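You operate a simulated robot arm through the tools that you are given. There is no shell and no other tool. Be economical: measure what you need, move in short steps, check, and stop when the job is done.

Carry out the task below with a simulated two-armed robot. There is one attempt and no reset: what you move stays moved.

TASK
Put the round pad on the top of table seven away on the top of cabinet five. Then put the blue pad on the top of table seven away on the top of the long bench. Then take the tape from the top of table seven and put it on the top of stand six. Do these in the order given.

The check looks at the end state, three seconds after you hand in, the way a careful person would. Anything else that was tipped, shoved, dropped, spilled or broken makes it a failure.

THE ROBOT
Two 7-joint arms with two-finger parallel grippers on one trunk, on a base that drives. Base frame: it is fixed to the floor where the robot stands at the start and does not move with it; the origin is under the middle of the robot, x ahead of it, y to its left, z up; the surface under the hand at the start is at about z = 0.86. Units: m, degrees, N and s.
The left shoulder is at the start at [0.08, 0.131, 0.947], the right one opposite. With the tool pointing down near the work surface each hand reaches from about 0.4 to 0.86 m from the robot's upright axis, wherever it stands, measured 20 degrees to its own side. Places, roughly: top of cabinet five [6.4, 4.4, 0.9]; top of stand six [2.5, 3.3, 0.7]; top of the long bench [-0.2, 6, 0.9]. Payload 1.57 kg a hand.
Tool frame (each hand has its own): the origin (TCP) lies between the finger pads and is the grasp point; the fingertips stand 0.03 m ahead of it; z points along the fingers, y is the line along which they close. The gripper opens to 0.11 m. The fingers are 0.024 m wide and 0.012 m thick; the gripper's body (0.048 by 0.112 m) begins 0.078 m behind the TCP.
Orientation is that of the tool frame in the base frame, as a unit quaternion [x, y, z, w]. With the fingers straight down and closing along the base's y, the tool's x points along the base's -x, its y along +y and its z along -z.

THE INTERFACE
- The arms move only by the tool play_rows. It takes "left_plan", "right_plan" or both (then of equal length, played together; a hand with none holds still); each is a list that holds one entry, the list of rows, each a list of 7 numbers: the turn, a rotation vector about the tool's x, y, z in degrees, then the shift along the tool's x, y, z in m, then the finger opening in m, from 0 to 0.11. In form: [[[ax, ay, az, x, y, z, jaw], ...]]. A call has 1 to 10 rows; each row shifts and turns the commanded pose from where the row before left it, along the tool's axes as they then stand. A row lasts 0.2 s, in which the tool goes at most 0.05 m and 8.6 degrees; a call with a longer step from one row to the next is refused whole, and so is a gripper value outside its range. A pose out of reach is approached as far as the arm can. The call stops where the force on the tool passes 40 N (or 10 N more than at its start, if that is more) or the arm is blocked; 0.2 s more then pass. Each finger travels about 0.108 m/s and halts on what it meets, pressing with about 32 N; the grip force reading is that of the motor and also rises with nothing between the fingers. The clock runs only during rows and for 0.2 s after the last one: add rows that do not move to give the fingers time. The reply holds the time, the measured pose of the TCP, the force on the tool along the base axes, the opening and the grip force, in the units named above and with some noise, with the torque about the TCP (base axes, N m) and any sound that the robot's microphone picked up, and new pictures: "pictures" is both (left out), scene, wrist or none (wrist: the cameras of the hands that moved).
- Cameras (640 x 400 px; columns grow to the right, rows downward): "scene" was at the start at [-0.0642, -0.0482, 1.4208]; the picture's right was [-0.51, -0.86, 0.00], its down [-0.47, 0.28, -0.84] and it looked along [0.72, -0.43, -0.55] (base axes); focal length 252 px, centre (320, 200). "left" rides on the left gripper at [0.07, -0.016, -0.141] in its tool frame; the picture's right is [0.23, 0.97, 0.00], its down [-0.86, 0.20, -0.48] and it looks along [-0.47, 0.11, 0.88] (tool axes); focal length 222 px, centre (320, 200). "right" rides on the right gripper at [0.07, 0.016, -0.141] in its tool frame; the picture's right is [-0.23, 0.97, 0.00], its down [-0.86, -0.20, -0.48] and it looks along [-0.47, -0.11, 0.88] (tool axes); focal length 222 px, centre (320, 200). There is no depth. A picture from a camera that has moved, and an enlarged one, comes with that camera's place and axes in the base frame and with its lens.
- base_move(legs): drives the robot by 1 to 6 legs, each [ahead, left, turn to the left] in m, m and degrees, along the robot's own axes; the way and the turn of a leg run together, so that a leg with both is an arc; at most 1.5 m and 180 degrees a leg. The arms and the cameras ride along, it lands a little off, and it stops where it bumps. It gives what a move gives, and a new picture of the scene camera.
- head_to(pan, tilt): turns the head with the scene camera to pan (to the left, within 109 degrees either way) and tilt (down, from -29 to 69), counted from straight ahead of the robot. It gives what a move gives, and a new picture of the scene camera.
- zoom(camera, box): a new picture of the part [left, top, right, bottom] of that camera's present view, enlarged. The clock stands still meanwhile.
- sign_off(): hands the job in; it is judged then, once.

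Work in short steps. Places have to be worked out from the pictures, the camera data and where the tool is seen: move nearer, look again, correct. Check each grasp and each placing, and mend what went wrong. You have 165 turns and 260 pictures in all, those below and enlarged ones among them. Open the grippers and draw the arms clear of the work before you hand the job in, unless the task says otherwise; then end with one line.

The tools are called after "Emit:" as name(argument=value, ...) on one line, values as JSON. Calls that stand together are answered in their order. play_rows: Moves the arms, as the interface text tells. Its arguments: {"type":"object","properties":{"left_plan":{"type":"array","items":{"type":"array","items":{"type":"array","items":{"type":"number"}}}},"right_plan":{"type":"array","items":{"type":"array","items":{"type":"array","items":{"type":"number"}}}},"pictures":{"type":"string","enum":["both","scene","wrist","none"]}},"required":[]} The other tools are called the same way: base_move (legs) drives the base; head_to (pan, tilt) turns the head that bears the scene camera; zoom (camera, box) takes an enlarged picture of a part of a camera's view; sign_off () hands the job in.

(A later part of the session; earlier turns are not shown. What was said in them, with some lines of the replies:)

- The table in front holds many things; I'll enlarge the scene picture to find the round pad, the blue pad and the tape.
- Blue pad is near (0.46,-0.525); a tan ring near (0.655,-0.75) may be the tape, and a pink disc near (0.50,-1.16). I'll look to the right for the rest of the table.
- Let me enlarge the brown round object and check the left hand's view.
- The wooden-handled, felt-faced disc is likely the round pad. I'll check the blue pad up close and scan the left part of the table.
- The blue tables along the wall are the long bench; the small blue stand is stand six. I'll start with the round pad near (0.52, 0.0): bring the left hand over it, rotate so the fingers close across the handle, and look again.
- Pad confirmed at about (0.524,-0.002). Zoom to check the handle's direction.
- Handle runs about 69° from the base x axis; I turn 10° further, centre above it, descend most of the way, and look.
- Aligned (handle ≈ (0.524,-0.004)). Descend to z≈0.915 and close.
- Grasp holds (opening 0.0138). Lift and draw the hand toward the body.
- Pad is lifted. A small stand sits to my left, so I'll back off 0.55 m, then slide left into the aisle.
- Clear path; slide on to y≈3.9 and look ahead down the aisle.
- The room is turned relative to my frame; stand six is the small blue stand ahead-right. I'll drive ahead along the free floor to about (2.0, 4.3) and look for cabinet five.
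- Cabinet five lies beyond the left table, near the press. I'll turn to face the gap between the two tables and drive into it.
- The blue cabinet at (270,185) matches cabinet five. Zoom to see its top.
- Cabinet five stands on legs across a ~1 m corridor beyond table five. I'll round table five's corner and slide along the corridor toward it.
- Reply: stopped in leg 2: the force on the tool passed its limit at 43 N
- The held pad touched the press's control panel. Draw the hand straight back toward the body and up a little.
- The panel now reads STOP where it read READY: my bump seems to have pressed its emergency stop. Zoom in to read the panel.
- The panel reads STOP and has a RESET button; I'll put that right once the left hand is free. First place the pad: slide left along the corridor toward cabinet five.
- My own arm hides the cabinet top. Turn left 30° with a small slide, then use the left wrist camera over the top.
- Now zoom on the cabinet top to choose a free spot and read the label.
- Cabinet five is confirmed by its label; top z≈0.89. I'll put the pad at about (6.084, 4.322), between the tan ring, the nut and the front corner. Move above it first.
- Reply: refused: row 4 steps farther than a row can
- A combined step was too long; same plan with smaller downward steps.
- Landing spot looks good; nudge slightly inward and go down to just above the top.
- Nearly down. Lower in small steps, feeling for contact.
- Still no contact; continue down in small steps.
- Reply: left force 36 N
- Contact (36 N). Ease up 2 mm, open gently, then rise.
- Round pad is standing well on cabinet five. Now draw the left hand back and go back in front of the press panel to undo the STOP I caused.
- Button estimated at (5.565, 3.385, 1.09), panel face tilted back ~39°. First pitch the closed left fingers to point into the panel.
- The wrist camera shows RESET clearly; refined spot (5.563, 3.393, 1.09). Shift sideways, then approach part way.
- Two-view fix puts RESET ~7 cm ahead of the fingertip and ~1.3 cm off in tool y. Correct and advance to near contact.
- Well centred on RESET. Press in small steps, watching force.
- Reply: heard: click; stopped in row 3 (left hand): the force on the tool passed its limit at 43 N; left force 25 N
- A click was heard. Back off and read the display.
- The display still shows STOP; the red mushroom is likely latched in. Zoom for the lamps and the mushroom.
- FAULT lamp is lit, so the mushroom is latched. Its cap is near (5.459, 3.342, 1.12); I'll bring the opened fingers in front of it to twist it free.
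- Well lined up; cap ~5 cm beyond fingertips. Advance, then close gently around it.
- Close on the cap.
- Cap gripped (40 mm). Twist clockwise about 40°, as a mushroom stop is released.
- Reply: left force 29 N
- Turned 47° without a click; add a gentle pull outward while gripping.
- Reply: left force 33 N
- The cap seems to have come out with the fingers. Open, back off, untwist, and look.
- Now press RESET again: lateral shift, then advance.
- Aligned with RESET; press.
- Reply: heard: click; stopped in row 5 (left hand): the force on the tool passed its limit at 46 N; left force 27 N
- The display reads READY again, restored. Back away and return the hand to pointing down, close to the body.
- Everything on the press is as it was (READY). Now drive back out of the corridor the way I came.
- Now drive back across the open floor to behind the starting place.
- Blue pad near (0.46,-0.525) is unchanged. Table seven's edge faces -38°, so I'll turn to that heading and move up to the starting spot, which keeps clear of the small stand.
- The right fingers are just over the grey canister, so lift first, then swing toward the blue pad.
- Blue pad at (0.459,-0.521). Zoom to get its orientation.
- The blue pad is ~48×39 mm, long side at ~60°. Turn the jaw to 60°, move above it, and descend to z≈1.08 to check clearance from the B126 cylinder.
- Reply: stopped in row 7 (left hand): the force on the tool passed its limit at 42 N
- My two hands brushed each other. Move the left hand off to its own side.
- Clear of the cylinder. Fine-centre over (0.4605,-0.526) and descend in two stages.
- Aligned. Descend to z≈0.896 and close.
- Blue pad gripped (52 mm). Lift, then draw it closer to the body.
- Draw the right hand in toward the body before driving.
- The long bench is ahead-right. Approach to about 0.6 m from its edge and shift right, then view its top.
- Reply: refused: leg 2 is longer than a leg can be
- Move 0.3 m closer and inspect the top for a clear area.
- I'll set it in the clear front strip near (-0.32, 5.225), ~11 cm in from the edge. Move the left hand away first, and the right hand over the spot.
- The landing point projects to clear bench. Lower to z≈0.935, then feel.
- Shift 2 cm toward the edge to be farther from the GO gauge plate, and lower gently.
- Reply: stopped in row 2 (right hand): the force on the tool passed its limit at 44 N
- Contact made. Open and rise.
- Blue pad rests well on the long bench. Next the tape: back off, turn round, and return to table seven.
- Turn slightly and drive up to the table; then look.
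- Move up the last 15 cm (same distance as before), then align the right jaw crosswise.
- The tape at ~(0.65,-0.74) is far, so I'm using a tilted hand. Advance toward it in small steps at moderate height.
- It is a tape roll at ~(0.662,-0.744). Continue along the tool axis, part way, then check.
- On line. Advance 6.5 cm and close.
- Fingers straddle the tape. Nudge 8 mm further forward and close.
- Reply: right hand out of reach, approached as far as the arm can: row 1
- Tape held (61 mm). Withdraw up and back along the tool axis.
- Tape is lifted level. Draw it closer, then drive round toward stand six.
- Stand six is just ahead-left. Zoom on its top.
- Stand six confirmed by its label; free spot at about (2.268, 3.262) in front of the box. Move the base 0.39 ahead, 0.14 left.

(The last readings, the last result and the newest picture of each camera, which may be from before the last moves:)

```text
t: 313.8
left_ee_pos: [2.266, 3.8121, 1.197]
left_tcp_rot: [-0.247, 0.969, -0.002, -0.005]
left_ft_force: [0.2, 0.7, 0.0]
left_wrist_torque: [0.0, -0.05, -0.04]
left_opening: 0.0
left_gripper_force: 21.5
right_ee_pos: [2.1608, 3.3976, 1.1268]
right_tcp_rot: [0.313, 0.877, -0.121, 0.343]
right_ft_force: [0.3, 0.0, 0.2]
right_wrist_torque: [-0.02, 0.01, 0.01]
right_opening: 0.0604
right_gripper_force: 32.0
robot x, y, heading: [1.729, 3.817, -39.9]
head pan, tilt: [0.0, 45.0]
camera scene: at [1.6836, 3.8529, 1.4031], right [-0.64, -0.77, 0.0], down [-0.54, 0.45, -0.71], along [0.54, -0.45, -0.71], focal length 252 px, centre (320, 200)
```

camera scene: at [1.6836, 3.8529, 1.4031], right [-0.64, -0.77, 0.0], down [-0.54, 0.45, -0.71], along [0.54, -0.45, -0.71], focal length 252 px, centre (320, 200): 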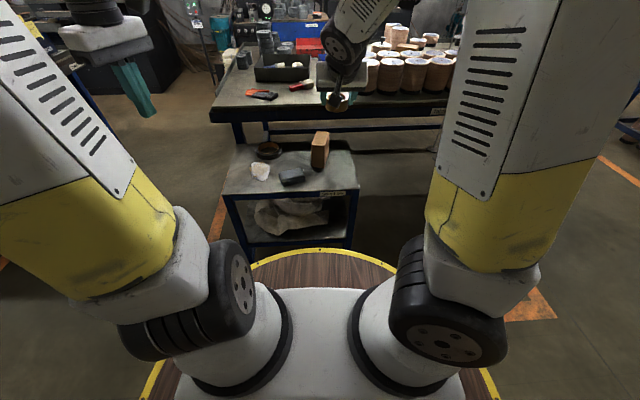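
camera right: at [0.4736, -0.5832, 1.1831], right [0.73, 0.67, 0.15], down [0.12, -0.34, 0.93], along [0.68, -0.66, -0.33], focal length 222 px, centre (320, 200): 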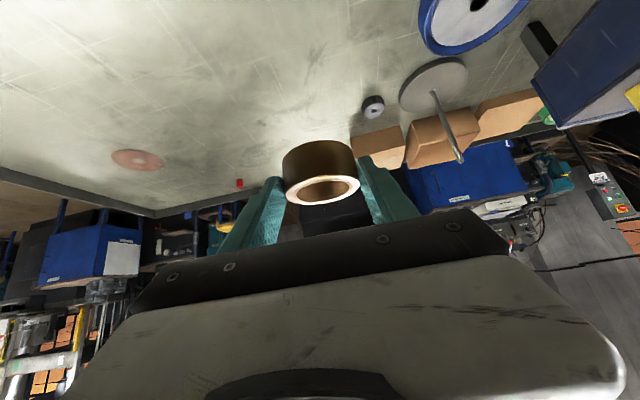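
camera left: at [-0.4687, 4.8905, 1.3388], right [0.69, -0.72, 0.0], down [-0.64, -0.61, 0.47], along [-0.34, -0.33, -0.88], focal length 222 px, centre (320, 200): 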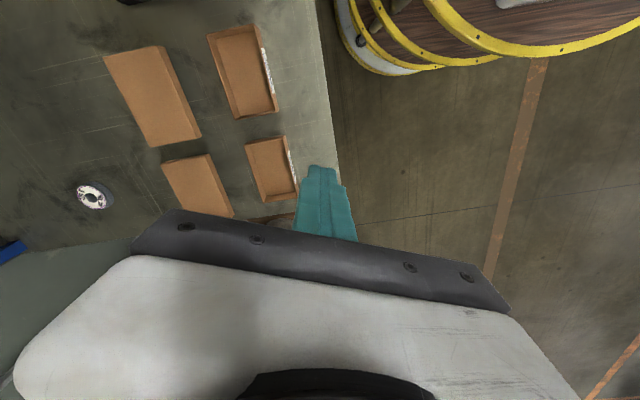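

I need a better height estimate of the stand; bring the tape down over it part way and use the wrist camera.

Emit:
play_rows(right_plan=[[[0, 0, 0, -0.0027, -0.0048, 0.0378, 0.035], [0, 0, 0, -0.0027, -0.0048, 0.0378, 0.035], [0, 0, 0, -0.0027, -0.0048, 0.0378, 0.035], [0, 0, 0, -0.0027, -0.0048, 0.0378, 0.035], [0, 0, 0, -0.0027, -0.0048, 0.0378, 0.035]]], pictures="both")

Emit:
zoom(camera="scene", box=[210, 120, 380, 230])

```text
t: 314.9
left_ee_pos: [2.2665, 3.8126, 1.198]
left_tcp_rot: [-0.248, 0.969, -0.002, -0.004]
left_ft_force: [-0.1, 0.0, 0.1]
left_wrist_torque: [0.01, -0.06, -0.02]
left_opening: 0.0
left_gripper_force: 21.5
right_ee_pos: [2.2549, 3.2902, 0.9978]
right_tcp_rot: [0.313, 0.877, -0.122, 0.343]
right_ft_force: [0.4, -0.5, 0.0]
right_wrist_torque: [0.0, 0.0, -0.03]
right_opening: 0.0605
right_gripper_force: 32.2
robot x, y, heading: [1.7304, 3.8183, -39.9]
head pan, tilt: [0.0, 45.0]
camera scene: at [1.6833, 3.8532, 1.403], right [-0.64, -0.77, 0.0], down [-0.54, 0.45, -0.71], along [0.54, -0.45, -0.71], focal length 252 px, centre (320, 200)
camera right: at [2.1505, 3.3953, 1.056], right [0.75, 0.65, 0.16], down [0.11, -0.35, 0.93], along [0.66, -0.68, -0.33], focal length 222 px, centre (320, 200)
```

scene: 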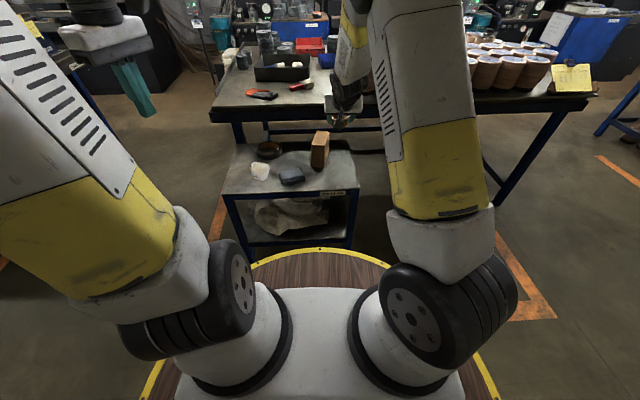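
right: 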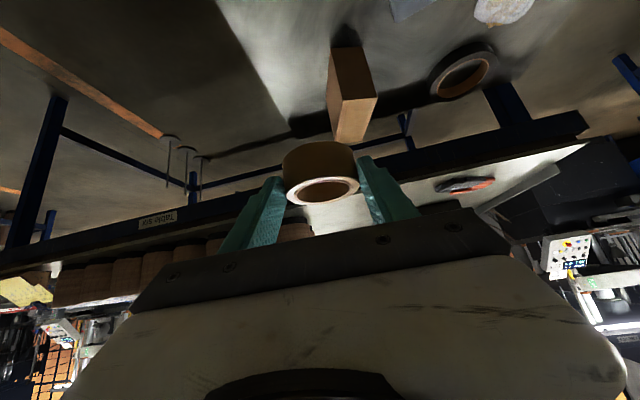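

```text
3.64 times, centred on (295, 175) of scene
camera zoom: at [1.6833, 3.8532, 1.403], right [-0.64, -0.77, 0.0], down [-0.54, 0.45, -0.71], along [0.54, -0.45, -0.71], focal length 915 px, centre (411, 291)
```

zoom: 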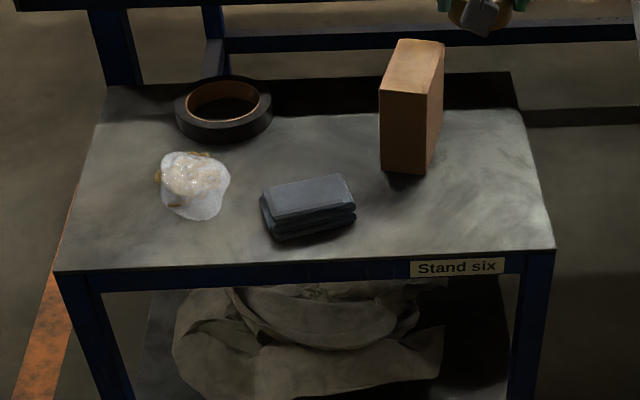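

Triangulation gives stand top z≈0.655 and a free spot at (2.31, 3.23). Bring the tape to ~4 cm above it.

Emit:
play_rows(right_plan=[[[0, 0, 0, 0.01836, -0.0014, 0.0336, 0.035], [0, 0, 0, 0.01836, -0.0014, 0.0336, 0.035], [0, 0, 0, 0.01836, -0.0014, 0.0336, 0.035], [0, 0, 0, 0.01836, -0.0014, 0.0336, 0.035], [0, 0, 0, 0.01836, -0.0014, 0.0336, 0.035], [0, 0, 0, 0.01836, -0.0014, 0.0336, 0.035], [0, 0, 0, 0.01836, -0.0014, 0.0336, 0.035]]], pictures="both")

Emit:
zoom(camera="scene", box=[210, 120, 380, 230])

```text
t: 316.6
left_ee_pos: [2.2655, 3.8134, 1.198]
left_tcp_rot: [-0.248, 0.969, -0.002, -0.005]
left_ft_force: [-0.8, -0.8, 0.1]
left_wrist_torque: [0.0, 0.01, 0.0]
left_opening: 0.0
left_gripper_force: 21.3
right_ee_pos: [2.2971, 3.2425, 0.7391]
right_tcp_rot: [0.312, 0.877, -0.121, 0.344]
right_ft_force: [0.2, 0.3, -1.1]
right_wrist_torque: [0.03, 0.01, 0.03]
right_opening: 0.0606
right_gripper_force: 32.0
robot x, y, heading: [1.7334, 3.8178, -40.0]
head pan, tilt: [0.0, 45.0]
camera scene: at [1.6835, 3.8531, 1.403], right [-0.64, -0.77, 0.0], down [-0.54, 0.45, -0.71], along [0.54, -0.45, -0.71], focal length 252 px, centre (320, 200)
camera right: at [2.1927, 3.3484, 0.797], right [0.74, 0.65, 0.15], down [0.11, -0.35, 0.93], along [0.66, -0.68, -0.33], focal length 222 px, centre (320, 200)
```

scene: 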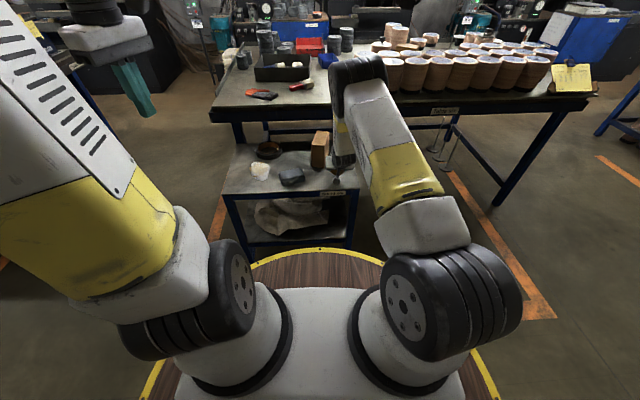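
right: 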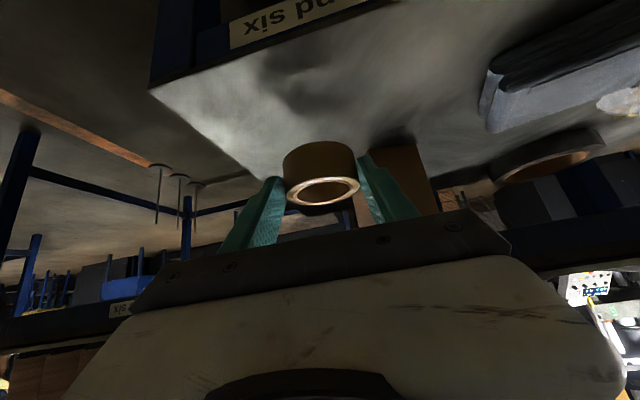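

```text
3.64 times, centred on (295, 175) of scene
camera zoom: at [1.6835, 3.8531, 1.403], right [-0.64, -0.77, 0.0], down [-0.54, 0.45, -0.71], along [0.54, -0.45, -0.71], focal length 915 px, centre (411, 291)
```

zoom: 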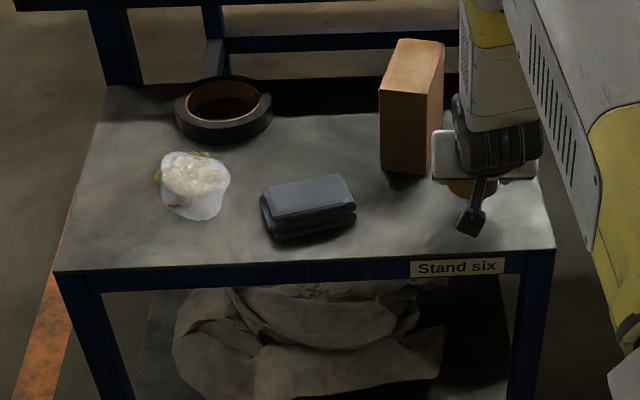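

Placement looks right. Lower straight down gently.

Emit:
play_rows(right_plan=[[[0, 0, 0, 0.0102, 0, 0.011, 0.035], [0, 0, 0, 0.0068, 0, 0.0074, 0.035], [0, 0, 0, 0.0034, 0, 0.0037, 0.035], [0, 0, 0, 0.0027, 0, 0.0029, 0.035], [0, 0, 0, 0.002, 0, 0.0022, 0.035], [0, 0, 0, 0.002, 0, 0.0022, 0.035], [0, 0, 0, 0.002, 0, 0.0022, 0.035], [0, 0, 0, 0.002, 0, 0.0022, 0.035]]], pictures="wrist")

Emit:
zoom(camera="scene", box=[280, 130, 380, 210])

```text
t: 318.4
left_ee_pos: [2.2651, 3.8136, 1.1977]
left_tcp_rot: [-0.247, 0.969, -0.001, -0.005]
left_ft_force: [0.6, 0.1, 0.2]
left_wrist_torque: [0.01, 0.0, 0.01]
left_opening: 0.0
left_gripper_force: 20.7
right_ee_pos: [2.3, 3.241, 0.6947]
right_tcp_rot: [0.311, 0.876, -0.123, 0.347]
right_ft_force: [2.9, 0.5, 27.7]
right_wrist_torque: [-0.5, -0.54, 0.05]
right_opening: 0.0606
right_gripper_force: 31.9
robot x, y, heading: [1.7312, 3.8185, -39.8]
head pan, tilt: [0.0, 45.0]
camera right: at [2.1944, 3.3469, 0.751], right [0.74, 0.65, 0.16], down [0.1, -0.34, 0.93], along [0.66, -0.68, -0.32], focal length 222 px, centre (320, 200)
```

right: 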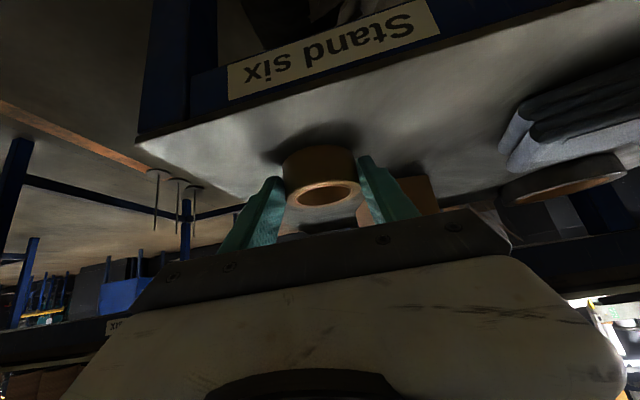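

```text
5.00 times, centred on (330, 170) of scene
camera zoom: at [1.6829, 3.8537, 1.403], right [-0.64, -0.77, 0.0], down [-0.54, 0.45, -0.71], along [0.54, -0.45, -0.71], focal length 1258 px, centre (270, 350)
```

zoom: 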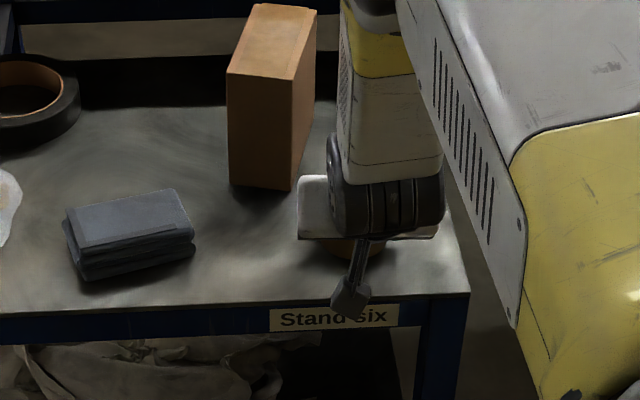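

Contact at the predicted height. Open the fingers and withdraw along the tool axis.

Emit:
play_rows(right_plan=[[[0, 0, 0, -0.0014, 0, -0.0015, 0.06], [0, 0, 0, 0, 0, 0, 0.075], [0, 0, 0, 0, 0, 0, 0.085], [0, 0, 0, 0, 0, -0.02, 0.085], [0, 0, 0, 0, 0, -0.03, 0.085], [0, 0, 0, 0, 0, -0.04, 0.085], [0, 0, 0, -0.02, 0, -0.04, 0.085], [0, 0, 0, -0.02, 0, -0.04, 0.085], [0, 0, 0, -0.02, 0, -0.04, 0.085], [0, 0, 0, -0.02, 0, -0.04, 0.085]]], pictures="both")

Emit:
zoom(camera="scene", box=[210, 120, 380, 230])

```text
t: 320.6
left_ee_pos: [2.2657, 3.8132, 1.1973]
left_tcp_rot: [-0.248, 0.969, -0.002, -0.006]
left_ft_force: [0.0, 1.0, -0.8]
left_wrist_torque: [0.03, 0.06, -0.02]
left_opening: 0.0
left_gripper_force: 21.4
right_ee_pos: [2.2108, 3.3111, 0.9331]
right_tcp_rot: [0.313, 0.877, -0.121, 0.343]
right_ft_force: [0.5, 0.3, -0.3]
right_wrist_torque: [0.02, -0.01, -0.02]
right_opening: 0.0851
right_gripper_force: 0.0
robot x, y, heading: [1.7306, 3.8185, -39.8]
head pan, tilt: [0.0, 45.0]
camera scene: at [1.6839, 3.8526, 1.403], right [-0.64, -0.77, 0.0], down [-0.54, 0.45, -0.71], along [0.54, -0.45, -0.71], focal length 252 px, centre (320, 200)
camera right: at [2.1056, 3.4166, 0.9909], right [0.75, 0.65, 0.15], down [0.11, -0.35, 0.93], along [0.66, -0.68, -0.33], focal length 222 px, centre (320, 200)
```

scene: 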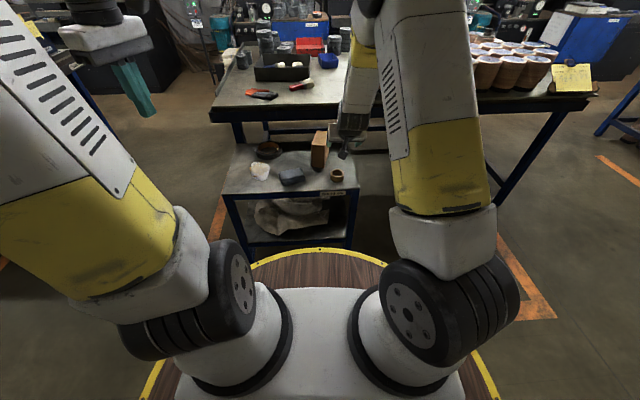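
right: 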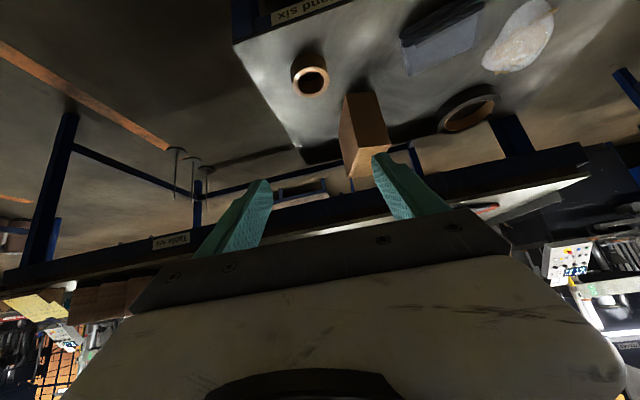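

```text
3.64 times, centred on (295, 175) of scene
camera zoom: at [1.6839, 3.8526, 1.403], right [-0.64, -0.77, 0.0], down [-0.54, 0.45, -0.71], along [0.54, -0.45, -0.71], focal length 915 px, centre (411, 291)
```

zoom: 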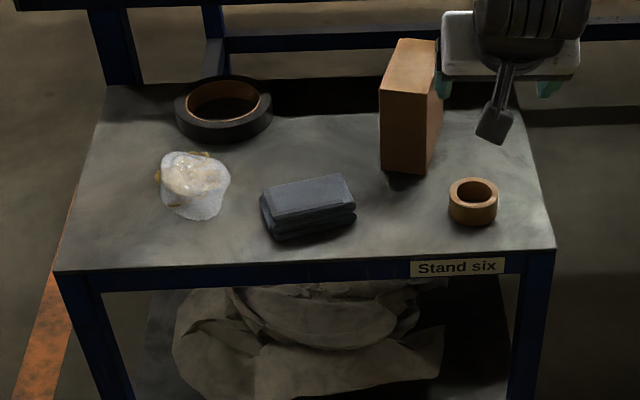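

Tape stands flat on stand six. Open the left gripper, raise the right hand, and back away.

Emit:
play_rows(left_plan=[[[0, 0, 0, 0, 0, 0, 0.02], [0, 0, 0, 0, 0, 0, 0.05], [0, 0, 0, 0, 0, 0, 0.08], [0, 0, 0, 0, 0, 0, 0.08]]], right_plan=[[[0, 0, 0, -0.025, 0, -0.03, 0.085], [0, 0, 0, -0.025, 0, -0.03, 0.085], [0, 0, 0, -0.025, 0, -0.03, 0.085], [0, 0, 0, 0, 0, 0, 0.085]]], pictures="none")

Emit:
base_move(legs=[[-0.5, 0, 0]])

```text
t: 321.6
left_ee_pos: [2.2658, 3.8129, 1.198]
left_tcp_rot: [-0.248, 0.969, -0.002, -0.005]
left_ft_force: [0.1, 0.5, 0.8]
left_wrist_torque: [0.01, -0.02, -0.01]
left_opening: 0.0801
left_gripper_force: 0.0
right_ee_pos: [2.2037, 3.3156, 1.0484]
right_tcp_rot: [0.313, 0.877, -0.121, 0.343]
right_ft_force: [-0.3, 0.6, 0.4]
right_wrist_torque: [0.01, -0.02, -0.02]
right_opening: 0.0852
right_gripper_force: 0.1
robot x, y, heading: [1.7257, 3.8178, -39.6]
head pan, tilt: [0.0, 45.0]
```

```text
t: 324.4
left_ee_pos: [1.8928, 4.1273, 1.1973]
left_tcp_rot: [-0.253, 0.967, -0.002, -0.005]
left_ft_force: [0.9, -0.9, 0.5]
left_wrist_torque: [0.0, -0.02, 0.0]
left_opening: 0.0799
left_gripper_force: 0.0
right_ee_pos: [1.8346, 3.6289, 1.049]
right_tcp_rot: [0.309, 0.879, -0.12, 0.344]
right_ft_force: [0.5, -0.3, -0.6]
right_wrist_torque: [-0.06, 0.03, 0.01]
right_opening: 0.0848
right_gripper_force: 0.1
robot x, y, heading: [1.356, 4.1302, -39.3]
head pan, tilt: [0.0, 45.0]
camera scene: at [1.3084, 4.163, 1.403], right [-0.63, -0.77, 0.0], down [-0.55, 0.45, -0.71], along [0.55, -0.45, -0.71], focal length 252 px, centre (320, 200)
```

scene: 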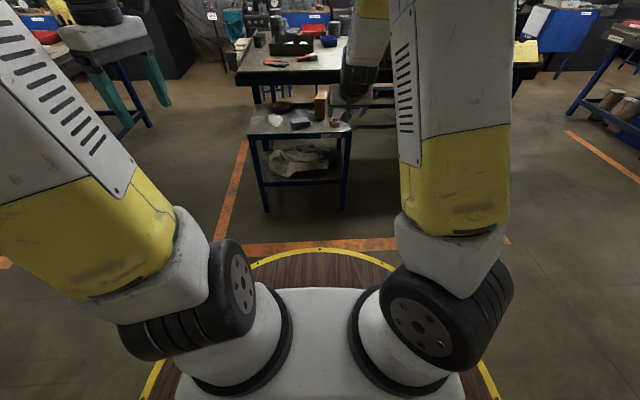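

All three items are placed, the grippers are open and both arms are clear, so I'm handing in.

Emit:
sign_off()

```text
The job is handed in.
```

The round pad is on cabinet five, the blue pad on the long bench and the tape on stand six, placed in that order; on the way I bumped the press's emergency stop, released it and pressed RESET, and its panel reads READY again.
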